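You operate a simulated robot arm through the tools that you are given. There is no shell and no other tool. Be economical: measure what you need, move in short steps, check, and stop when the job is done.

The job below is to be done with a simulated two-armed robot. You get a single attempt, and the scene is never put back.

JOB
On the top of the folding table, fold the yellow washcloth in half.
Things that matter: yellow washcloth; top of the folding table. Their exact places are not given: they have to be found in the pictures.

Only the result counts: the job must be done as asked and must still hold three seconds after the hand-in. Knocking over, shifting, dropping, spilling or breaking anything else fails it. Flat cloth is picked up by pressing the open fingertips on it (5 to 10 N) and closing them slowly along it; thin cloth reads only 2 to 8 mm in the jaws.

ROBOT AND FRAMES
Two 7-joint arms with two-finger parallel grippers on one trunk, on a base that drives. Base frame: it is fixed to the floor where the robot stands at the start and does not move with it; the origin is under the middle of the robot, x ahead of it, y to its left, z up. Readings come in mm, degrees, newtons and seconds.
The left shoulder is at the start at [70, 134, 1026], the right one opposite. Places, roughly: top of the folding table [500, -200, 700]. Payload 1.57 kg a hand.
The tool frame of a hand sits at the grasp point between the pads (the TCP): z along the fingers, y along the line on which they close. The tips reach 30 mm beyond it. The gripper opens to 80 mm. The fingers are 17 mm wide and 12 mm thick; the gripper's body (40 by 82 mm) begins 80 mm behind the TCP.
Orientation is that of the tool frame in the base frame, as a unit quaternion [w, x, y, z]. With the fingers straight down and closing along the base's y, the tool's x points along the base's -x, its y along +y and its z along -z.

CONTROLS
- The arms move only by the tool jog_arm. It takes "left_moves", "right_moves" or both (then of equal length, played together; a hand with none holds still); each is a list of rows, each an object (a shift or turn left out is 0, a gripper value left out holds the last) with "offset": the shift along the tool's x, y, z in mm, a list of three; "rotation": the turn, a rotation vector about the tool's x, y, z in degrees, a list of three; "claw": the opening, from 0 (shut) to 1 (fully open). In form: [{"offset": [x, y, z], "rotation": [rx, ry, rz], "claw": claw}, ...]. A call has 1 to 8 rows; each row shifts and turns the commanded pose from where the row before left it, along the tool's axes as they then stand. A row lasts 0.2 s, in which the tool goes at most 50 mm and 8.6 degrees; a call with a longer step from one row to the next is refused whole, and so is a gripper value outside its range. A pose out of reach is approached as far as the arm can. The call stops where the force on the tool passes 40 N (or 10 N more than at its start, if that is more) or the arm is blocked; 0.2 s more then pass. The fingers move at their own pace (about 153 mm/s each) and stop on an object; they squeeze with about 37 N. The grip force told is the motor's: it shows also when the fingers shut on nothing. Time passes only in rows, and 0.2 s behind the last, so rows that do not move let the fingers close. The reply holds the time, the measured pose of the TCP, the force on the tool along the base axes, the opening and the grip force, in the units named above and with some noise.
- Cameras (640 x 400 px; columns grow to the right, rows downward): "scene" is now at [134.5, 2.7, 1243.8]; the picture's right is [0.14, -0.99, 0.00], its down [-0.68, -0.10, -0.72] and it looks along [0.72, 0.10, -0.69] (base axes); focal length 288 px, centre (320, 200). "left" rides on the left gripper at [72, 7, -122] in its tool frame; the picture's right is [-0.09, 1.00, 0.00], its down [-0.84, -0.08, -0.54] and it looks along [-0.54, -0.05, 0.84] (tool axes); focal length 238 px, centre (320, 200). "right" rides on the right gripper at [72, -7, -122] in its tool frame; the picture's right is [0.09, 1.00, 0.00], its down [-0.84, 0.08, -0.54] and it looks along [-0.54, 0.05, 0.84] (tool axes); focal length 238 px, centre (320, 200).
- snapshot(camera): a new picture of that camera. No time passes.
- lift_body(by): slides the trunk up (or, below 0, down) by that many mm; the arms and the scene camera ride with it, the base frame stays. It gives what a move gives, with no picture.
- drive_base(legs): drives the robot by 1 to 6 legs, each [ahead, left, turn to the left] in mm, mm and degrees, along the robot's own axes; the way and the turn of a leg run together, so that a leg with both is an arc; at most 1500 mm and 180 degrees a leg. The arms and the cameras ride along, it lands a little off, and it stops where it bumps. It gives what a move gives.
- head_to(pan, tilt): turns the head with the scene camera to pan (to the left, within 86 degrees either way) and tilt (down, from -29 to 69), counted from straight ahead of the robot. It gives what a move gives.
- probe_pixels(camera, pixels): for up to 12 pixels [column, row] of the newest picture of that camera ("zoom" is the newest enlarged one), the place [x, y, z] in the base frame of the surface seen there, good to about 3 mm, but the place of the scene camera against the robot may be out by one fixed shift of up to 12 mm in any direction. No time passes.
- close_up(camera, box): a new picture of the part [left, top, right, bottom] of that camera's present view, enlarged. No time passes.
- job_done(): hands the job in; it is judged then, once.

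Keep the steps short. Do not move on a guess: measure, check each grasp and each placing, and mend mistakes. In all there are 80 turns and 58 pictures (those below and enlarged ones count). Leave the grippers open and the arms clear of the work at the hand-in unless told otherwise, and finish with a single line.

The tools are called after ">>>" by a JSON object that holds its "method" and its "body". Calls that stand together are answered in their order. jog_arm: Moves the arms, as the interface text tells. Its arguments: {"type":"object","properties":{"left_moves":{"type":"array"},"right_moves":{"type":"array"}},"required":[]} The other tools are called the same way: lift_body (by) slides the trunk up or down; drive_base (legs) drives the base; head_to (pan, tilt) turns the head that bears the scene camera; snapshot (camera) takes a picture; probe_pixels (camera, pixels) gives the place of the surface under pixels of a picture; close_up (camera, box) takes an enlarged picture of a part of a camera's view; job_done () hands the job in.

At the start:

```text
clock: 0.0
left_tool_pos: [473.6, 172.5, 946.0]
left_orientation: [-0.001, 0.0, 1.0, -0.001]
left_wrist_force: [-0.8, 0.5, -0.7]
left_grip_width: 80.2
left_grasp_force: 0.1
right_tool_pos: [441.1, -183.4, 931.6]
right_orientation: [0.0, 0.0, 1.0, 0.0]
right_wrist_force: [0.2, 0.5, -0.8]
right_grip_width: 80.0
right_grasp_force: 0.2
trunk travel left (down, up): [-600.0, 340.0]
robot x, y, heading: [-0.8, -0.9, 0.1]
head pan, tilt: [8.0, 43.6]
```

scene: 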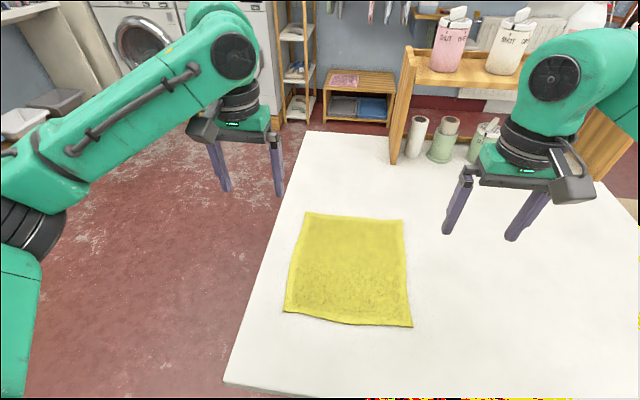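
right: 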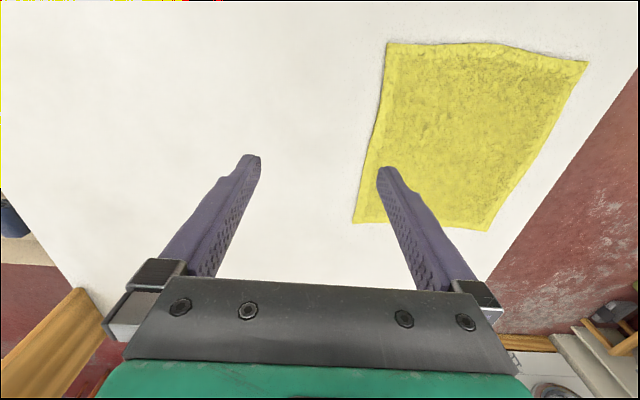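
left: 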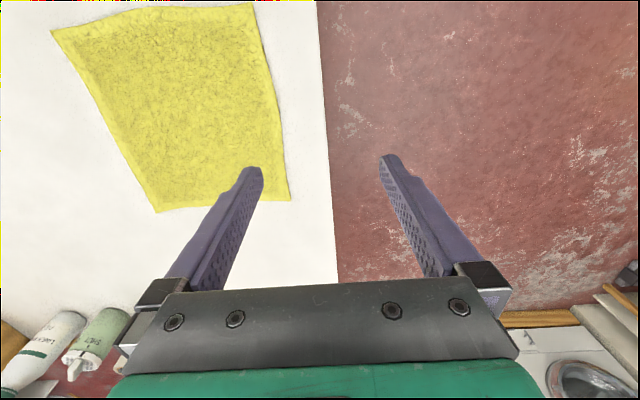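

I see the yellow cloth on the white table, with corners near (306,213), (403,220), (412,327) and (284,311) in the scene picture. I'll measure them, using both the scene and hand cameras.

>>> {"method": "probe_pixels", "body": {"camera": "scene", "pixels": [[307, 214], [402, 221], [411, 326], [285, 310], [350, 270], [355, 217], [406, 270], [345, 321], [295, 260], [270, 330], [450, 300]]}}

>>> {"method": "probe_pixels", "body": {"camera": "right", "pixels": [[388, 44], [585, 64], [488, 229], [355, 221], [480, 120], [300, 100]]}}

>>> {"method": "probe_pixels", "body": {"camera": "left", "pixels": [[54, 32], [252, 5], [289, 199], [157, 210], [180, 100], [300, 100]]}}

```text
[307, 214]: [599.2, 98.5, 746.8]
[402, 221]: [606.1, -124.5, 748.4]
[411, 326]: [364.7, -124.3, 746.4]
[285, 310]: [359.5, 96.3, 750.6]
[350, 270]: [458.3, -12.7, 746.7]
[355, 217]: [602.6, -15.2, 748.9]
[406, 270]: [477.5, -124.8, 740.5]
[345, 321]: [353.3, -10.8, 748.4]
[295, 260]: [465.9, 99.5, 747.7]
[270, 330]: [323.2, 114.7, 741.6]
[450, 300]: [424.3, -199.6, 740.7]
```

```text
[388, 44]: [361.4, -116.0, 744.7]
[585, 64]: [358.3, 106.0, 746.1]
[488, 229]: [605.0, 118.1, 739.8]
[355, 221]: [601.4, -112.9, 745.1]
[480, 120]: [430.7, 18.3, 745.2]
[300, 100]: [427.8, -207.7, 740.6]
```

```text
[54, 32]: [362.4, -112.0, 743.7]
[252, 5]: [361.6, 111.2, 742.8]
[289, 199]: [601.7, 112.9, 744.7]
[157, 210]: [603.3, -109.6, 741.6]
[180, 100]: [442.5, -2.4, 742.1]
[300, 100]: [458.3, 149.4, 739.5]
```

The table is at about z 740. The cloth runs from x 360 to 603 and y -113 to 110. I plan to take the far edge with both hands, jaws closing along x, and fold it towards the robot. First I turn both hands 90° while they are high up, cameras outward.

>>> {"method": "jog_arm", "body": {"left_moves": [{"rotation": [0, 0, 8.5], "claw": 0.5}, {"rotation": [0, 0, 8.5]}, {"rotation": [0, 0, 8.5]}, {"rotation": [0, 0, 8.5]}, {"rotation": [0, 0, 8.5]}, {"rotation": [0, 0, 8.5]}, {"rotation": [0, 0, 8.5]}, {"rotation": [0, 0, 8.5]}], "right_moves": [{"rotation": [0, 0, -8.5], "claw": 0.5}, {"rotation": [0, 0, -8.5]}, {"rotation": [0, 0, -8.5]}, {"rotation": [0, 0, -8.5]}, {"rotation": [0, 0, -8.5]}, {"rotation": [0, 0, -8.5]}, {"rotation": [0, 0, -8.5]}, {"rotation": [0, 0, -8.5]}]}}

>>> {"method": "probe_pixels", "body": {"camera": "scene", "pixels": [[413, 156], [440, 160], [398, 160], [475, 158], [312, 134], [400, 135]]}}

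```text
clock: 1.8
left_tool_pos: [473.8, 173.2, 946.4]
left_orientation: [0.0, 0.56, 0.828, -0.002]
left_wrist_force: [-0.4, -0.3, -0.5]
left_grip_width: 39.8
left_grasp_force: 0.0
right_tool_pos: [440.5, -185.4, 930.9]
right_orientation: [0.001, -0.264, 0.964, 0.001]
right_wrist_force: [0.3, 0.4, -0.6]
right_grip_width: 40.0
right_grasp_force: 0.1
right hand out of reach, approached as far as the arm can: row 4, 5, 6, 7, 8
trunk travel left (down, up): [-600.0, 340.0]
robot x, y, heading: [1.4, -2.4, 0.1]
head pan, tilt: [8.0, 43.6]
```

```text
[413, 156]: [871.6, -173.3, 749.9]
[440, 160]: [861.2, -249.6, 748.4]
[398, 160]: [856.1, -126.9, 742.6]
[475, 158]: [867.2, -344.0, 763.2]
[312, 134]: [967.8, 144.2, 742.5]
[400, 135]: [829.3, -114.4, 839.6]
```

The left hand turned well. The right hand hit a joint limit at about -30°, so it will turn the other way, which is symmetric for the jaws.

>>> {"method": "jog_arm", "body": {"left_moves": [{"rotation": [0, 0, 7.4]}, {"rotation": [0, 0, 7.4]}, {"rotation": [0, 0, 7.4]}, {}, {}, {}, {}, {}], "right_moves": [{"rotation": [0, 0, 8.5]}, {"rotation": [0, 0, 8.5]}, {"rotation": [0, 0, 8.5]}, {"rotation": [0, 0, 8.5]}, {"rotation": [0, 0, 8.5]}, {"rotation": [0, 0, 8.5]}, {"rotation": [0, 0, 8.5]}, {"rotation": [0, 0, 8.5]}]}}

```text
clock: 3.6
left_tool_pos: [473.6, 172.4, 945.1]
left_orientation: [0.0, 0.709, 0.706, -0.002]
left_wrist_force: [0.0, 0.2, -1.0]
left_grip_width: 40.0
left_grasp_force: 0.0
right_tool_pos: [441.5, -184.3, 931.8]
right_orientation: [-0.001, 0.321, 0.947, 0.001]
right_wrist_force: [-0.3, 0.1, 0.1]
right_grip_width: 40.1
right_grasp_force: 0.1
trunk travel left (down, up): [-600.0, 340.0]
robot x, y, heading: [3.3, 3.5, 0.6]
head pan, tilt: [8.0, 43.6]
```

The right hand is now at +37.4°. It needs 52.6° more.

>>> {"method": "jog_arm", "body": {"right_moves": [{"rotation": [0, 0, 7.5]}, {"rotation": [0, 0, 7.5]}, {"rotation": [0, 0, 7.5]}, {"rotation": [0, 0, 7.5]}, {"rotation": [0, 0, 7.5]}, {"rotation": [0, 0, 7.5]}, {"rotation": [0, 0, 7.6]}]}}

```text
clock: 5.2
left_tool_pos: [475.0, 172.4, 944.5]
left_orientation: [0.0, 0.708, 0.706, -0.001]
left_wrist_force: [-0.3, -0.3, -0.3]
left_grip_width: 40.0
left_grasp_force: 0.0
right_tool_pos: [441.0, -183.6, 930.6]
right_orientation: [-0.001, 0.708, 0.706, 0.001]
right_wrist_force: [-0.2, -0.6, -0.1]
right_grip_width: 39.9
right_grasp_force: 0.1
trunk travel left (down, up): [-600.0, 340.0]
robot x, y, heading: [1.6, 5.3, 0.2]
head pan, tilt: [8.0, 43.6]
```

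Both hands are aligned, with tool x along base +y and tool y along base +x. I now move above the far corners to about (600, ±88, 830), which also tests the reach.

>>> {"method": "jog_arm", "body": {"left_moves": [{"offset": [-16.8, 25, 23], "claw": 0.4}, {"offset": [-16.8, 25, 23]}, {"offset": [-16.8, 25, 23]}, {"offset": [-16.8, 25, 23]}, {"offset": [-16.8, 25, 23]}, {}], "right_moves": [{"offset": [19.2, 31.8, 20.2], "claw": 0.4}, {"offset": [19.2, 31.8, 20.2]}, {"offset": [19.2, 31.8, 20.2]}, {"offset": [19.2, 31.8, 20.2]}, {"offset": [19.2, 31.8, 20.2]}, {}]}}

>>> {"method": "snapshot", "body": {"camera": "right"}}

>>> {"method": "snapshot", "body": {"camera": "left"}}

>>> {"method": "snapshot", "body": {"camera": "scene"}}

```text
clock: 6.6
left_tool_pos: [598.7, 86.1, 830.1]
left_orientation: [0.001, 0.709, 0.705, 0.0]
left_wrist_force: [-0.7, 0.6, -0.2]
left_grip_width: 31.9
left_grasp_force: 0.0
right_tool_pos: [590.6, -94.1, 835.6]
right_orientation: [0.0, 0.706, 0.708, 0.001]
right_wrist_force: [0.3, 0.1, 0.4]
right_grip_width: 31.8
right_grasp_force: 0.0
right hand out of reach, approached as far as the arm can: row 5
trunk travel left (down, up): [-600.0, 340.0]
robot x, y, heading: [-4.2, 0.5, 0.2]
head pan, tilt: [8.0, 43.6]
```

```text
54 pictures are left
```

right: 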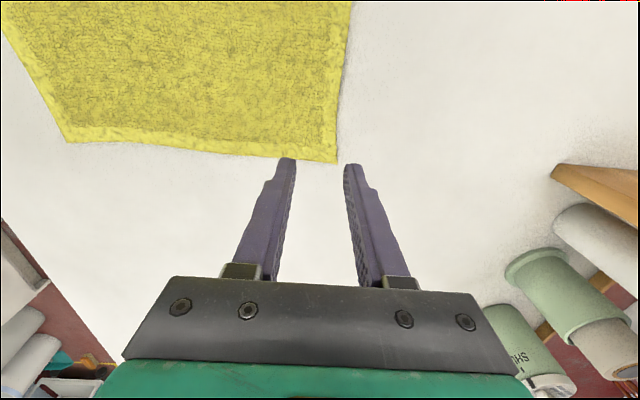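

```text
53 pictures are left
```

left: 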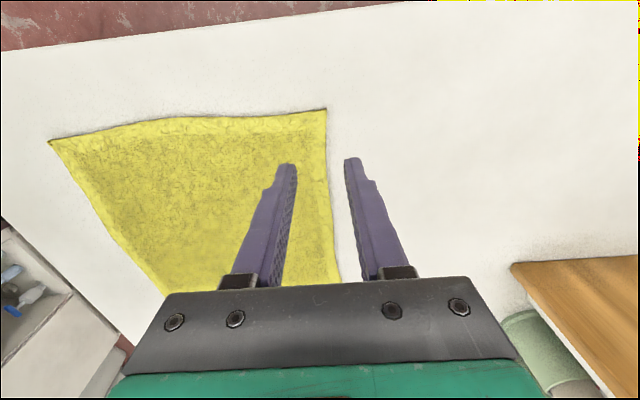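

```text
52 pictures are left
```

scene: 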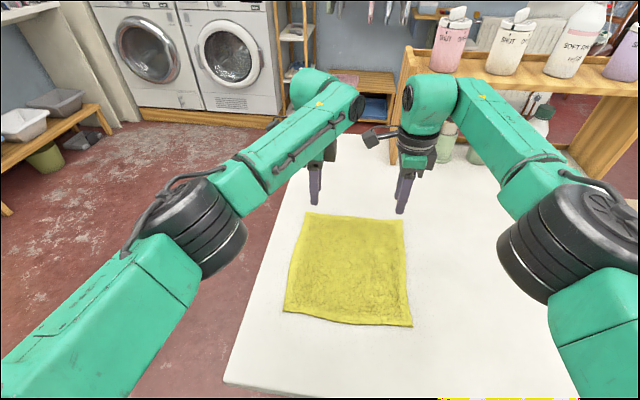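

The right hand stops about 10 mm short at the far edge, and the shortfall points upward, so the shoulder is a little too high. I raise and draw back both hands, then lower the trunk 100 mm to gain reach.

>>> {"method": "jog_arm", "body": {"left_moves": [{"offset": [0, -15, -35]}, {"offset": [0, -15, -35]}, {"offset": [0, -10, -35]}, {}], "right_moves": [{"offset": [0, -15, -35]}, {"offset": [0, -15, -35]}, {"offset": [0, -10, -35]}, {}]}}

>>> {"method": "lift_body", "body": {"by": -100}}

```text
clock: 7.6
left_tool_pos: [560.7, 86.0, 934.6]
left_orientation: [-0.001, 0.709, 0.706, -0.003]
left_wrist_force: [0.2, 0.3, 0.3]
left_grip_width: 32.0
left_grasp_force: 0.0
right_tool_pos: [552.2, -93.4, 941.2]
right_orientation: [-0.002, 0.707, 0.707, 0.0]
right_wrist_force: [-0.2, -0.2, -0.3]
right_grip_width: 31.9
right_grasp_force: 0.1
trunk travel left (down, up): [-600.0, 340.0]
robot x, y, heading: [2.5, -1.7, -0.1]
head pan, tilt: [8.0, 43.6]
```

```text
clock: 8.9
left_tool_pos: [560.0, 87.7, 835.2]
left_orientation: [0.0, 0.708, 0.706, -0.001]
left_wrist_force: [0.5, 0.4, 0.0]
left_grip_width: 31.9
left_grasp_force: 0.1
right_tool_pos: [551.4, -92.6, 842.7]
right_orientation: [-0.001, 0.707, 0.708, 0.002]
right_wrist_force: [-0.6, 0.3, -0.4]
right_grip_width: 31.9
right_grasp_force: 0.1
trunk travel left (down, up): [-500.0, 440.0]
robot x, y, heading: [2.4, 0.7, -0.1]
head pan, tilt: [8.0, 43.6]
```

Now I test the far reach again. Right goes to (600, -90, 800) and left to (600, 88, 800).

>>> {"method": "jog_arm", "body": {"left_moves": [{"offset": [0, 20, 18]}, {"offset": [0, 20, 17]}, {}], "right_moves": [{"offset": [1, 25, 22]}, {"offset": [1, 24, 21]}, {}]}}

>>> {"method": "snapshot", "body": {"camera": "right"}}

>>> {"method": "snapshot", "body": {"camera": "left"}}

```text
clock: 9.7
left_tool_pos: [598.1, 85.1, 798.8]
left_orientation: [0.001, 0.709, 0.706, -0.001]
left_wrist_force: [0.1, -0.9, 0.6]
left_grip_width: 32.3
left_grasp_force: 0.1
right_tool_pos: [591.4, -90.8, 803.7]
right_orientation: [0.0, 0.707, 0.707, 0.003]
right_wrist_force: [-0.1, 1.0, -0.3]
right_grip_width: 31.8
right_grasp_force: 0.1
right hand out of reach, approached as far as the arm can: row 2
trunk travel left (down, up): [-500.0, 440.0]
robot x, y, heading: [1.7, 0.6, 0.0]
head pan, tilt: [8.0, 43.6]
```

```text
51 pictures are left
```

right: 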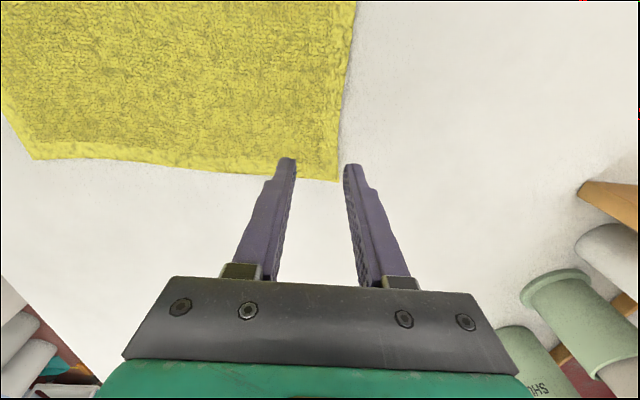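

```text
50 pictures are left
```

left: 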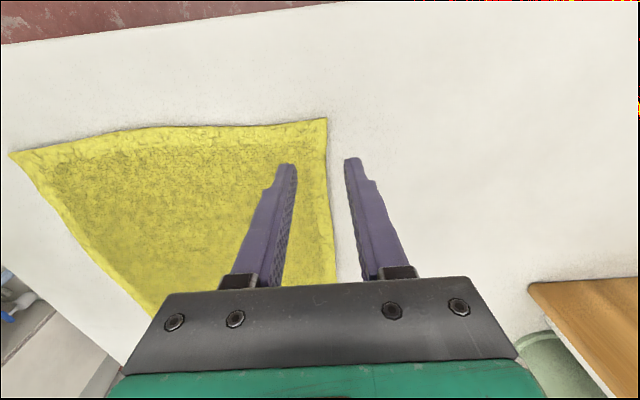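

The far limit for the right hand stays at about x 592. That is enough for setting down, so I will grasp the near edge, where there is room, and fold away from the robot. I move both hands to the near edge at x about 362, staying at z 800.

>>> {"method": "jog_arm", "body": {"left_moves": [{"offset": [0, -39.3, 0]}, {"offset": [0, -39.3, 0]}, {"offset": [0, -39.3, 0]}, {"offset": [0, -39.3, 0]}, {"offset": [0, -39.3, 0]}, {"offset": [0, -39.3, 0]}, {}], "right_moves": [{"offset": [0, -38.2, 0.8]}, {"offset": [0, -38.2, 0.8]}, {"offset": [0, -38.2, 0.8]}, {"offset": [0, -38.2, 0.8]}, {"offset": [0, -38.2, 0.8]}, {"offset": [0, -38.2, 0]}, {}]}}

>>> {"method": "snapshot", "body": {"camera": "right"}}

>>> {"method": "snapshot", "body": {"camera": "left"}}

>>> {"method": "snapshot", "body": {"camera": "scene"}}

```text
clock: 11.3
left_tool_pos: [362.3, 87.9, 800.5]
left_orientation: [-0.001, 0.708, 0.707, -0.002]
left_wrist_force: [0.2, 0.8, -0.8]
left_grip_width: 32.0
left_grasp_force: 0.0
right_tool_pos: [359.4, -90.7, 800.3]
right_orientation: [-0.002, 0.707, 0.707, 0.0]
right_wrist_force: [-0.5, 0.0, 0.0]
right_grip_width: 31.9
right_grasp_force: 0.1
trunk travel left (down, up): [-500.0, 440.0]
robot x, y, heading: [-4.1, -0.7, 0.1]
head pan, tilt: [8.0, 43.6]
```

```text
49 pictures are left
```

right: 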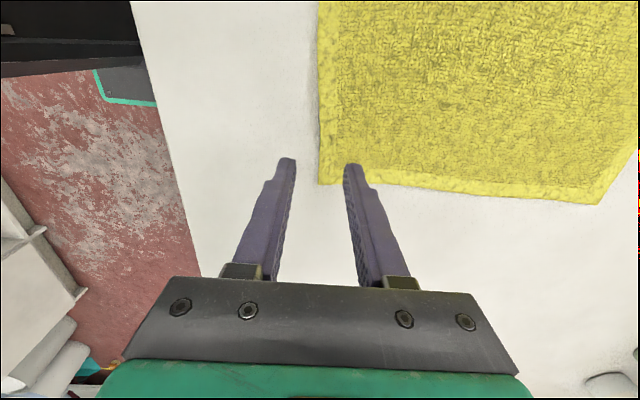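

```text
48 pictures are left
```

left: 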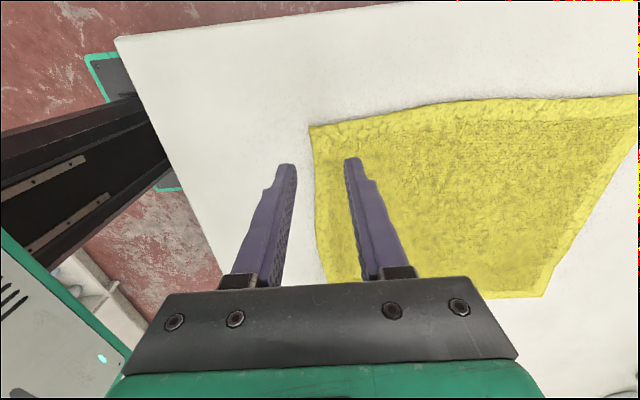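

```text
47 pictures are left
```

scene: 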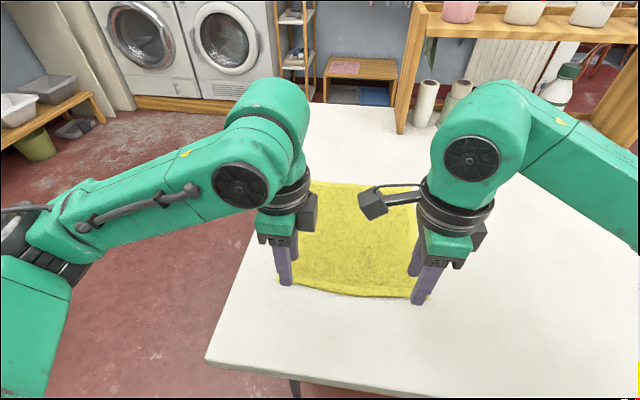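

Both are in place. I measure the cloth's near edge close to the fingertips with each hand camera.

>>> {"method": "probe_pixels", "body": {"camera": "right", "pixels": [[320, 182], [321, 150], [320, 110], [319, 60], [345, 120], [290, 120]]}}

>>> {"method": "probe_pixels", "body": {"camera": "left", "pixels": [[312, 128], [316, 160], [319, 200], [325, 240], [330, 150], [280, 140]]}}

```text
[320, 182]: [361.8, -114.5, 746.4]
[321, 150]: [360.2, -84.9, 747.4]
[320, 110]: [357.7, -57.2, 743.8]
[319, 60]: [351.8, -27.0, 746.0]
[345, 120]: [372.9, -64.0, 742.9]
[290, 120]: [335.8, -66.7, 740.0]
```

```text
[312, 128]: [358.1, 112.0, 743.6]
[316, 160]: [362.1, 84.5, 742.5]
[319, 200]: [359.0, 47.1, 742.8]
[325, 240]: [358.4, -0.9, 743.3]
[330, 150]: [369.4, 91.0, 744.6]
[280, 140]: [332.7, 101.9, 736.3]
```

The edge is at x about 360 under both jaws. I centre both jaws at x 366, so the outer finger is off the cloth and the inner finger on it, and descend to just above at z 776.

>>> {"method": "jog_arm", "body": {"left_moves": [{"offset": [0, 3.5, 12]}, {"offset": [0, 0, 12]}, {}], "right_moves": [{"offset": [0, 6.5, 12]}, {"offset": [0, 0, 12]}, {}]}}

```text
clock: 12.1
left_tool_pos: [366.6, 89.3, 776.4]
left_orientation: [0.0, 0.708, 0.707, 0.0]
left_wrist_force: [0.1, 0.3, 0.9]
left_grip_width: 32.3
left_grasp_force: 0.1
right_tool_pos: [367.8, -91.8, 775.9]
right_orientation: [-0.001, 0.707, 0.707, 0.0]
right_wrist_force: [-0.2, -0.7, 0.0]
right_grip_width: 31.9
right_grasp_force: 0.0
trunk travel left (down, up): [-500.0, 440.0]
robot x, y, heading: [-0.2, -5.4, -0.1]
head pan, tilt: [8.0, 43.6]
```

No contact yet, so I lower another 4 mm slowly.

>>> {"method": "jog_arm", "body": {"left_moves": [{"offset": [0, 0, 2]}, {"offset": [0, 0, 2]}, {}], "right_moves": [{"offset": [0, 0, 2]}, {"offset": [0, 0, 2]}, {}]}}

```text
clock: 12.9
left_tool_pos: [365.8, 88.3, 772.4]
left_orientation: [0.001, 0.708, 0.707, 0.001]
left_wrist_force: [-0.1, 1.5, 8.9]
left_grip_width: 32.1
left_grasp_force: 0.1
right_tool_pos: [366.0, -90.8, 774.1]
right_orientation: [0.0, 0.707, 0.707, 0.002]
right_wrist_force: [0.6, -0.5, 1.4]
right_grip_width: 32.3
right_grasp_force: 0.1
trunk travel left (down, up): [-500.0, 440.0]
robot x, y, heading: [2.8, 2.6, -0.0]
head pan, tilt: [8.0, 43.6]
```

Left presses with 8.9 N and right with 1.4 N. Right goes down 1.5 mm more.

>>> {"method": "jog_arm", "body": {"right_moves": [{"offset": [0, 0, 1.5]}, {}]}}

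```text
clock: 13.5
left_tool_pos: [366.5, 88.1, 772.6]
left_orientation: [0.001, 0.708, 0.706, -0.002]
left_wrist_force: [1.6, 2.1, 8.1]
left_grip_width: 32.8
left_grasp_force: 0.4
right_tool_pos: [365.9, -91.6, 774.0]
right_orientation: [-0.001, 0.708, 0.706, 0.002]
right_wrist_force: [0.9, -1.7, 8.8]
right_grip_width: 33.0
right_grasp_force: 0.4
trunk travel left (down, up): [-500.0, 440.0]
robot x, y, heading: [-2.9, -3.5, -0.1]
head pan, tilt: [8.0, 43.6]
```

Both press with about 8 N. I close slowly.

>>> {"method": "jog_arm", "body": {"left_moves": [{"claw": 0.35}, {"claw": 0.3}, {"claw": 0.25}, {"claw": 0.2}, {"claw": 0.15}, {"claw": 0.1}, {"claw": 0.05}, {"claw": 0.0}], "right_moves": [{"claw": 0.35}, {"claw": 0.3}, {"claw": 0.25}, {"claw": 0.2}, {"claw": 0.15}, {"claw": 0.1}, {"claw": 0.05}, {"claw": 0.0}]}}

>>> {"method": "snapshot", "body": {"camera": "right"}}

>>> {"method": "snapshot", "body": {"camera": "left"}}

```text
clock: 15.3
left_tool_pos: [365.3, 89.4, 773.5]
left_orientation: [0.0, 0.709, 0.706, 0.0]
left_wrist_force: [1.1, -1.5, 9.6]
left_grip_width: 4.1
left_grasp_force: 24.2
right_tool_pos: [365.9, -91.9, 773.6]
right_orientation: [-0.001, 0.707, 0.707, 0.002]
right_wrist_force: [2.1, 0.6, 13.3]
right_grip_width: 4.2
right_grasp_force: 25.2
trunk travel left (down, up): [-500.0, 440.0]
robot x, y, heading: [2.2, 2.6, 0.1]
head pan, tilt: [8.0, 43.6]
```

```text
46 pictures are left
```

right: 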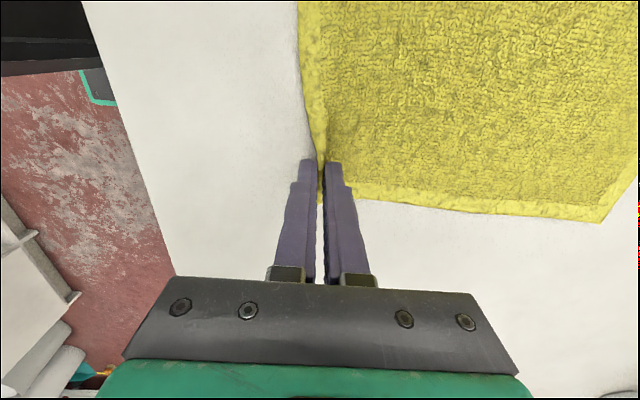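

```text
45 pictures are left
```

left: 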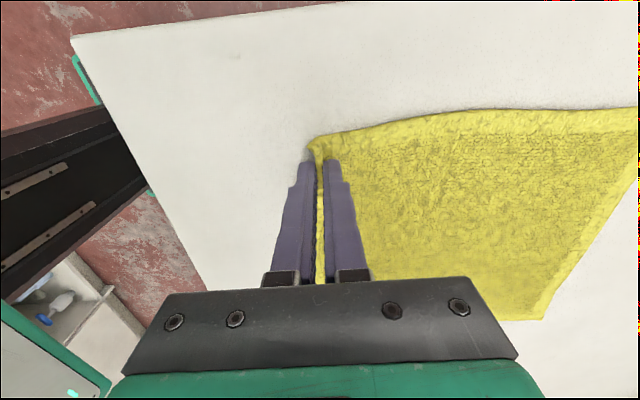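

Both jaws hold about 4 mm of cloth. I lift along the fold arc by 50 mm up and 15 mm forward, then check.

>>> {"method": "jog_arm", "body": {"left_moves": [{"offset": [0, 2, 12]}, {"offset": [0, 0, 0]}], "right_moves": [{"offset": [0, 0, 0]}, {"offset": [0, 0, 0]}]}}

```text
clock: 15.7
left_tool_pos: [367.4, 88.7, 771.8]
left_orientation: [0.007, 0.709, 0.706, 0.003]
left_wrist_force: [-5.0, 0.0, 19.7]
left_grip_width: 3.8
left_grasp_force: 24.4
right_tool_pos: [364.2, -92.1, 773.0]
right_orientation: [-0.001, 0.707, 0.708, 0.002]
right_wrist_force: [-1.9, 1.1, 8.4]
right_grip_width: 3.9
right_grasp_force: 24.3
trunk travel left (down, up): [-500.0, 440.0]
robot x, y, heading: [-0.9, 3.8, -0.2]
head pan, tilt: [8.0, 43.6]
stopped in row 1 (left hand): the force on the tool passed its limit (the readings are from after the stop); the commanded pose is now the measured one
```

I sent the wrong sign: tool +z points down, so the left hand pressed into the table. The force limit stopped it at about 20 N and nothing moved. I now lift with negative z.

>>> {"method": "jog_arm", "body": {"left_moves": [{"offset": [0, 1, -10]}, {"offset": [0, 4, -15]}, {"offset": [0, 6, -15]}, {}], "right_moves": [{"offset": [0, 1, -10]}, {"offset": [0, 4, -15]}, {"offset": [0, 6, -15]}, {}]}}

>>> {"method": "snapshot", "body": {"camera": "scene"}}

>>> {"method": "snapshot", "body": {"camera": "left"}}

>>> {"method": "snapshot", "body": {"camera": "right"}}

```text
clock: 16.7
left_tool_pos: [378.5, 87.6, 809.8]
left_orientation: [0.003, 0.708, 0.706, 0.001]
left_wrist_force: [-0.2, -0.3, 0.2]
left_grip_width: 3.6
left_grasp_force: 24.6
right_tool_pos: [377.0, -91.2, 811.2]
right_orientation: [-0.002, 0.707, 0.708, 0.0]
right_wrist_force: [0.4, 0.6, 0.3]
right_grip_width: 3.7
right_grasp_force: 24.9
trunk travel left (down, up): [-500.0, 440.0]
robot x, y, heading: [1.0, -2.0, 0.3]
head pan, tilt: [8.0, 43.6]
```

```text
44 pictures are left
```

scene: 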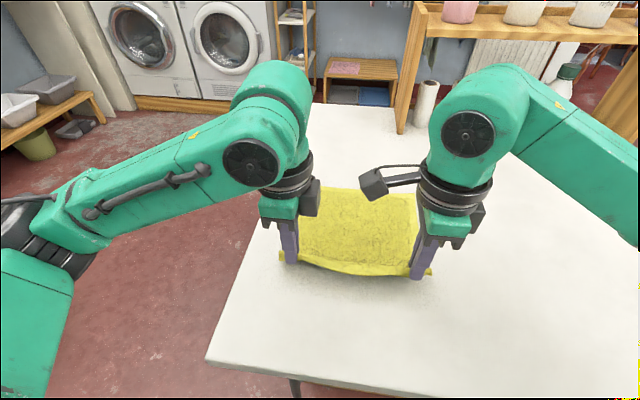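

```text
43 pictures are left
```

left: 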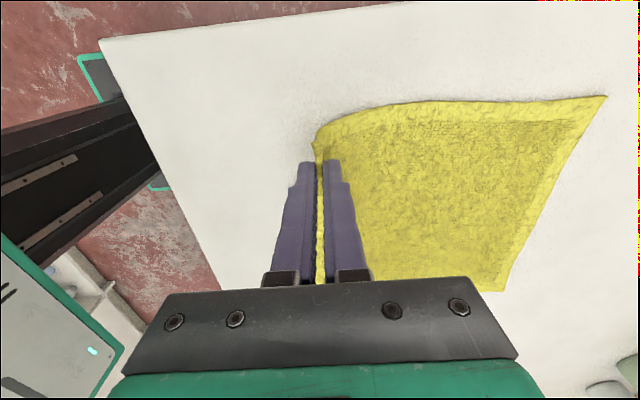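

```text
42 pictures are left
```

right: 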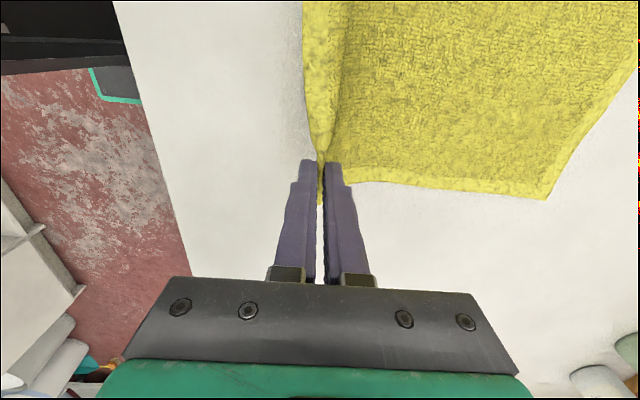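

Both corners are held and the edge lifts between them. I go on along the arc to the top, with tips at about x 481 and z 852.

>>> {"method": "jog_arm", "body": {"left_moves": [{"offset": [0, 8, -18]}, {"offset": [0, 9, -17]}, {"offset": [0, 12, -12]}, {"offset": [0, 13, -11]}, {"offset": [0, 15, -6]}, {"offset": [0, 15, -6]}, {"offset": [0, 15, -1]}, {"offset": [0, 16, -1]}], "right_moves": [{"offset": [0, 8, -18]}, {"offset": [0, 9, -17]}, {"offset": [0, 12, -12]}, {"offset": [0, 13, -11]}, {"offset": [0, 15, -6]}, {"offset": [0, 15, -6]}, {"offset": [0, 15, -1]}, {"offset": [0, 16, -1]}]}}

>>> {"method": "snapshot", "body": {"camera": "scene"}}

```text
clock: 18.5
left_tool_pos: [483.4, 88.3, 881.3]
left_orientation: [0.003, 0.708, 0.706, 0.001]
left_wrist_force: [0.0, 0.2, -0.9]
left_grip_width: 4.0
left_grasp_force: 24.4
right_tool_pos: [483.0, -91.9, 883.6]
right_orientation: [-0.002, 0.707, 0.707, -0.001]
right_wrist_force: [0.0, 0.3, -1.1]
right_grip_width: 3.9
right_grasp_force: 24.4
trunk travel left (down, up): [-500.0, 440.0]
robot x, y, heading: [-0.2, 4.4, -0.0]
head pan, tilt: [8.0, 43.6]
```

```text
41 pictures are left
```

scene: 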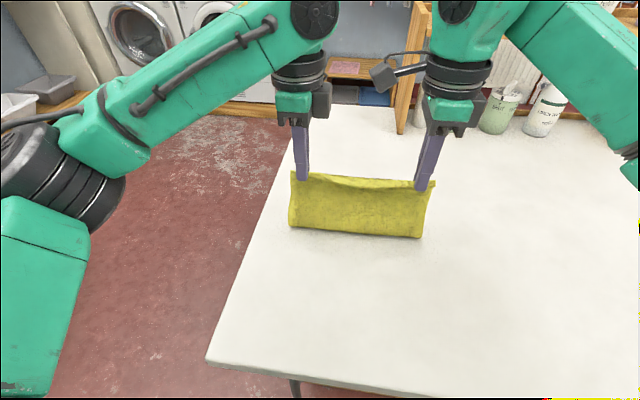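

It is folding neatly. I check where the bend now lies, around (290,228), (355,235) and (420,238).

>>> {"method": "probe_pixels", "body": {"camera": "scene", "pixels": [[292, 225], [355, 232], [418, 235], [355, 215], [355, 190]]}}

>>> {"method": "snapshot", "body": {"camera": "right"}}

>>> {"method": "snapshot", "body": {"camera": "left"}}

```text
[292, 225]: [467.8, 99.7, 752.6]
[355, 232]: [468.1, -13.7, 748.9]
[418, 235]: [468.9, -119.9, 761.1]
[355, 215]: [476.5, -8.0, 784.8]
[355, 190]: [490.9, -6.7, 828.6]
```

```text
40 pictures are left
```

right: 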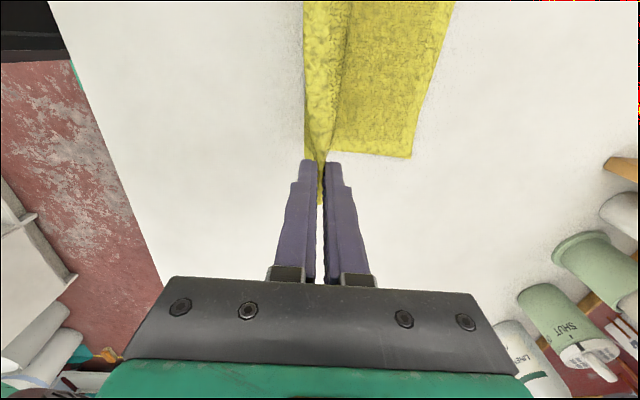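

```text
39 pictures are left
```

left: 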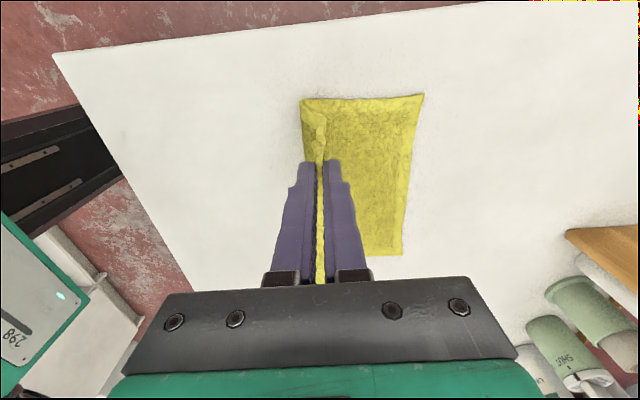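

The bend is at x about 470 and the far edge is undisturbed. I continue along the arc down to x 585 and z 796.

>>> {"method": "jog_arm", "body": {"left_moves": [{"offset": [0, 14, 0]}, {"offset": [0, 14, 4]}, {"offset": [0, 14, 8]}, {"offset": [0, 14, 10]}, {"offset": [0, 13, 14]}, {"offset": [0, 13, 16]}, {"offset": [0, 12, 18]}, {"offset": [0, 8, 16]}], "right_moves": [{"offset": [0, 14, 0]}, {"offset": [0, 14, 4]}, {"offset": [0, 14, 8]}, {"offset": [0, 14, 10]}, {"offset": [0, 13, 14]}, {"offset": [0, 13, 16]}, {"offset": [0, 12, 18]}, {"offset": [0, 8, 16]}]}}

>>> {"method": "snapshot", "body": {"camera": "scene"}}

>>> {"method": "snapshot", "body": {"camera": "right"}}

>>> {"method": "snapshot", "body": {"camera": "left"}}

```text
clock: 20.3
left_tool_pos: [586.2, 88.2, 797.6]
left_orientation: [0.003, 0.709, 0.706, 0.002]
left_wrist_force: [0.3, -0.2, -0.6]
left_grip_width: 3.7
left_grasp_force: 25.1
right_tool_pos: [583.9, -91.1, 797.0]
right_orientation: [-0.001, 0.707, 0.707, -0.001]
right_wrist_force: [0.5, 0.2, 0.2]
right_grip_width: 4.0
right_grasp_force: 24.9
trunk travel left (down, up): [-500.0, 440.0]
robot x, y, heading: [2.1, 4.1, -0.3]
head pan, tilt: [8.0, 43.6]
```

```text
38 pictures are left
```

scene: 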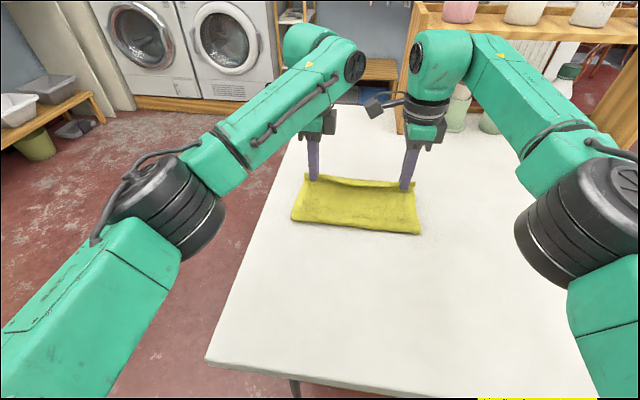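

```text
37 pictures are left
```

right: 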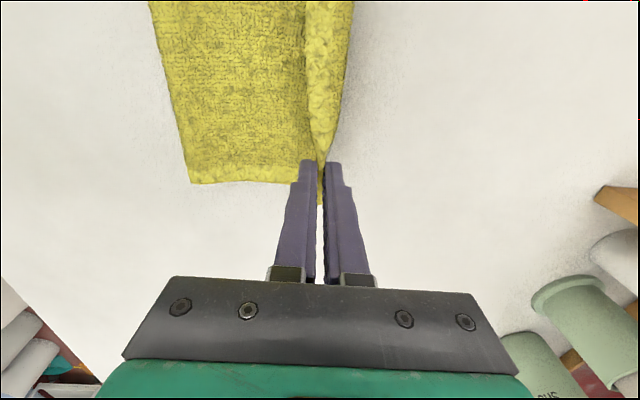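

```text
36 pictures are left
```

left: 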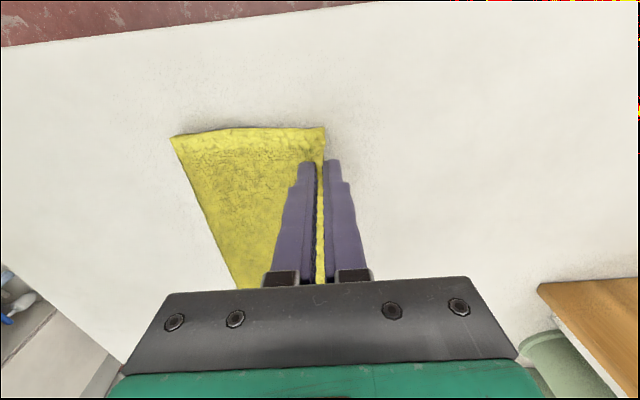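

The cloth is nicely doubled over. I lower to z 781 and go forward to x 590.

>>> {"method": "jog_arm", "body": {"left_moves": [{"offset": [0, 2, 5]}, {"offset": [0, 1, 5]}, {"offset": [0, 1, 4]}, {"offset": [0, 0, 2]}, {}], "right_moves": [{"offset": [0, 2, 5]}, {"offset": [0, 2, 5]}, {"offset": [0, 1, 4]}, {"offset": [0, 0, 2]}, {}]}}

>>> {"method": "snapshot", "body": {"camera": "right"}}

>>> {"method": "snapshot", "body": {"camera": "left"}}

```text
clock: 21.5
left_tool_pos: [589.1, 87.0, 781.7]
left_orientation: [0.004, 0.708, 0.706, 0.001]
left_wrist_force: [0.3, 0.0, 1.2]
left_grip_width: 4.0
left_grasp_force: 24.5
right_tool_pos: [588.3, -90.9, 781.4]
right_orientation: [-0.001, 0.706, 0.708, 0.001]
right_wrist_force: [0.7, -0.4, 2.7]
right_grip_width: 3.6
right_grasp_force: 24.4
trunk travel left (down, up): [-500.0, 440.0]
robot x, y, heading: [0.5, 1.0, 0.0]
head pan, tilt: [8.0, 43.6]
```

```text
35 pictures are left
```

right: 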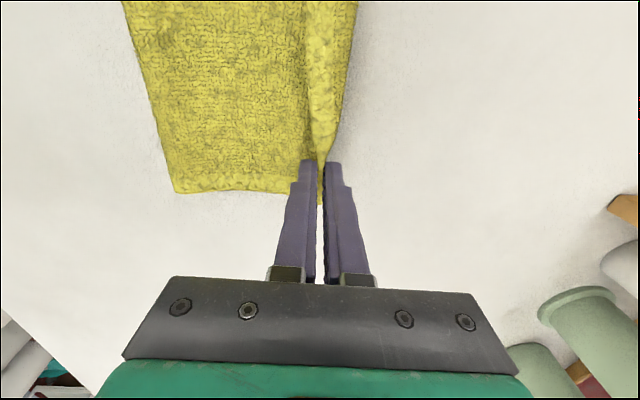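

```text
34 pictures are left
```

left: 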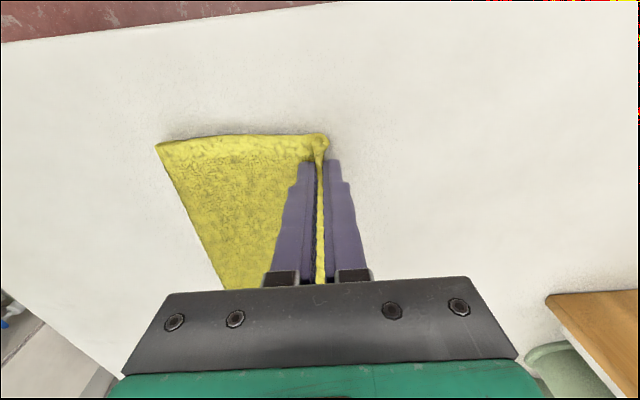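

It touches the lower layer with 1 to 3 N. I open gently and rise straight up.

>>> {"method": "jog_arm", "body": {"left_moves": [{"claw": 0.1}, {"claw": 0.25}, {}, {"offset": [0, 0, -8]}, {"offset": [0, 0, -20]}, {"offset": [0, 0, -30]}, {"offset": [0, 0, -30]}, {}], "right_moves": [{"claw": 0.1}, {"claw": 0.25}, {}, {"offset": [0, 0, -8]}, {"offset": [0, 0, -20]}, {"offset": [0, 0, -30]}, {"offset": [0, 0, -30]}, {}]}}

>>> {"method": "snapshot", "body": {"camera": "right"}}

>>> {"method": "snapshot", "body": {"camera": "left"}}

>>> {"method": "snapshot", "body": {"camera": "scene"}}

```text
clock: 23.3
left_tool_pos: [587.0, 87.8, 869.1]
left_orientation: [0.004, 0.708, 0.707, 0.001]
left_wrist_force: [-0.3, -0.1, -1.6]
left_grip_width: 19.9
left_grasp_force: 0.1
right_tool_pos: [578.8, -91.3, 851.8]
right_orientation: [-0.002, 0.707, 0.708, -0.001]
right_wrist_force: [0.4, 0.0, -0.7]
right_grip_width: 20.0
right_grasp_force: 0.0
right hand out of reach, approached as far as the arm can: row 6, 7
trunk travel left (down, up): [-500.0, 440.0]
robot x, y, heading: [0.7, 2.0, -0.0]
head pan, tilt: [8.0, 43.6]
```

```text
33 pictures are left
```

right: 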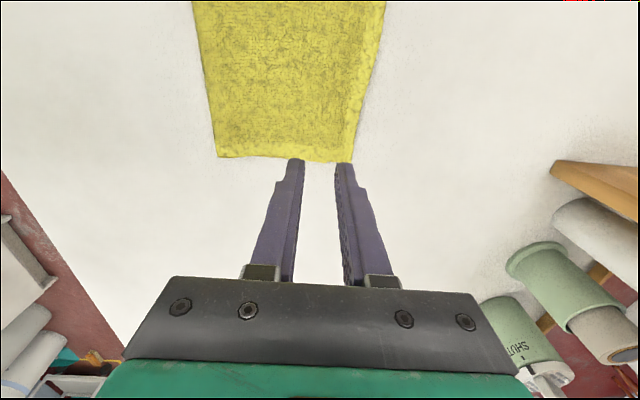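

```text
32 pictures are left
```

left: 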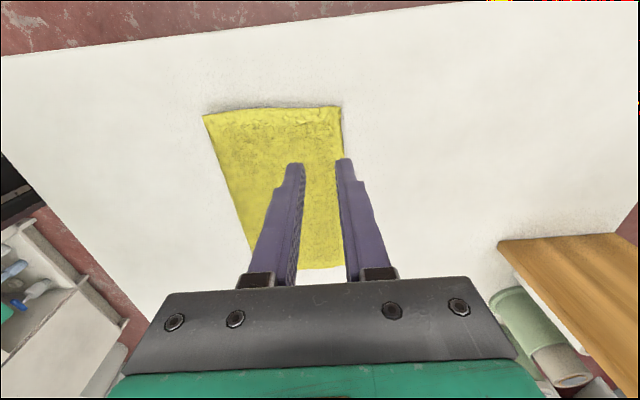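

```text
31 pictures are left
```

scene: 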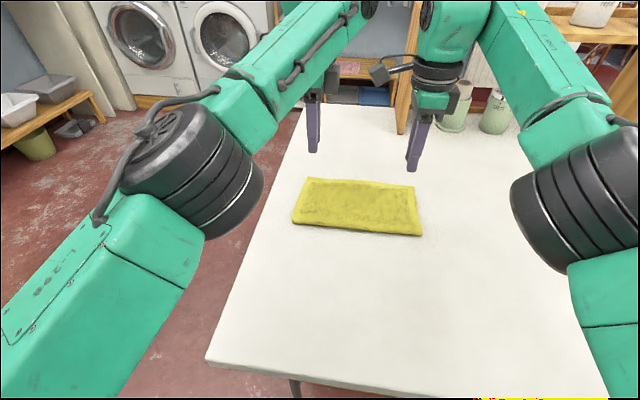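

Released, and the fold looks tidy. I check it closely: overlap at the far edge and flatness.

>>> {"method": "close_up", "body": {"camera": "scene", "box": [280, 165, 440, 265]}}

>>> {"method": "probe_pixels", "body": {"camera": "scene", "pixels": [[309, 181], [360, 184], [412, 189], [295, 219], [355, 228], [419, 232], [355, 205], [330, 200], [390, 210], [370, 195]]}}

>>> {"method": "close_up", "body": {"camera": "right", "box": [180, 0, 420, 180]}}

```text
4.00 times, centred on (360, 215) of scene
```

zoom: 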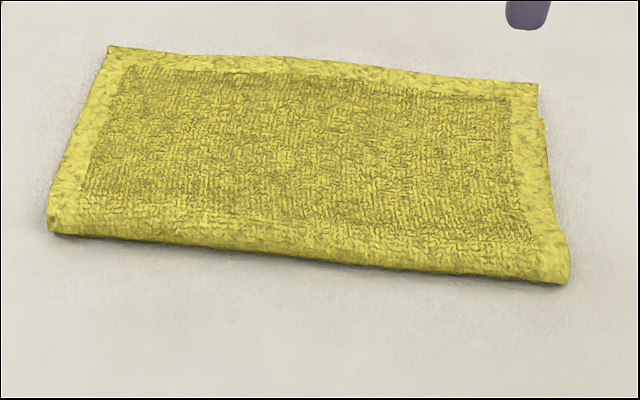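

```text
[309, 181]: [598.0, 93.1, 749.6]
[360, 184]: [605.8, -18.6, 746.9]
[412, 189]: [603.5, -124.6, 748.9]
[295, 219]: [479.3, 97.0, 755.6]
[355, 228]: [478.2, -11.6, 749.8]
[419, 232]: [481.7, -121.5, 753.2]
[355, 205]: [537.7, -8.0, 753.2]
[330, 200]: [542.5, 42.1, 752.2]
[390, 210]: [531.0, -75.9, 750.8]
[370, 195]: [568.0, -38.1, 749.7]
```

```text
2.22 times, centred on (300, 90) of right
```

zoom: 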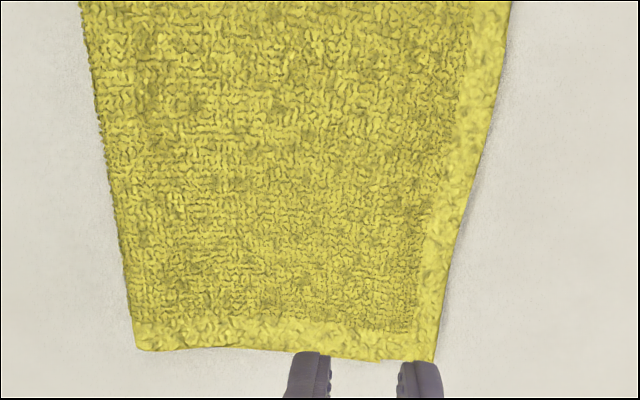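

The fold is clean. The bend is at x about 480, the far edges coincide at about 602, and it lies flat at z 747 to 755. I open the grippers and withdraw upward and outward.

>>> {"method": "jog_arm", "body": {"left_moves": [{"offset": [10, -15, -25], "claw": 1}, {"offset": [20, -15, -25]}, {"offset": [25, -15, -20]}, {"offset": [25, -15, -15]}, {"offset": [25, 0, 0]}, {}, {}], "right_moves": [{"offset": [-10, -15, -25], "claw": 1}, {"offset": [-20, -15, -25]}, {"offset": [-25, -15, -20]}, {"offset": [-25, -15, -15]}, {"offset": [-25, 0, 0]}, {}, {}]}}

>>> {"method": "snapshot", "body": {"camera": "scene"}}

```text
clock: 24.9
left_tool_pos: [574.9, 95.6, 898.9]
left_orientation: [0.007, 0.721, 0.692, 0.011]
left_wrist_force: [-0.4, 0.0, -0.3]
left_grip_width: 80.0
left_grasp_force: 0.0
left hand out of reach, approached as far as the arm can: row 2, 3, 4, 5
right_tool_pos: [518.5, -198.6, 937.4]
right_orientation: [-0.001, 0.706, 0.708, -0.001]
right_wrist_force: [1.1, 0.4, 0.5]
right_grip_width: 79.9
right_grasp_force: 0.1
trunk travel left (down, up): [-500.0, 440.0]
robot x, y, heading: [1.3, 0.8, 0.1]
head pan, tilt: [8.0, 43.6]
```

```text
28 pictures are left
```

scene: 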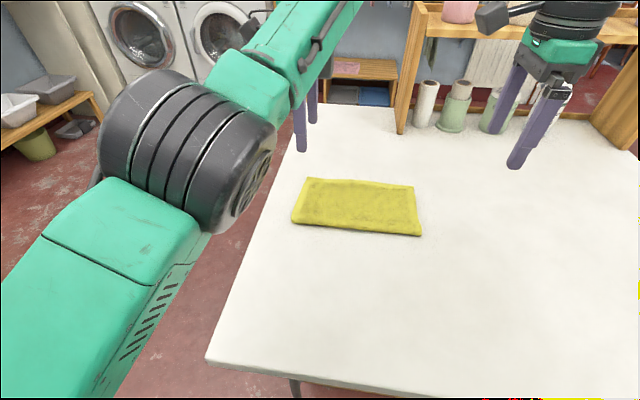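

The cloth is unchanged by the withdrawal. Both hands are open and more than 100 mm above the table, so I hand in.

>>> {"method": "job_done", "body": {}}

```text
The job is handed in.
```

The yellow washcloth is folded in half on the top of the folding table, lying flat with its edges meeting, both grippers are open and clear, and the job is handed in.
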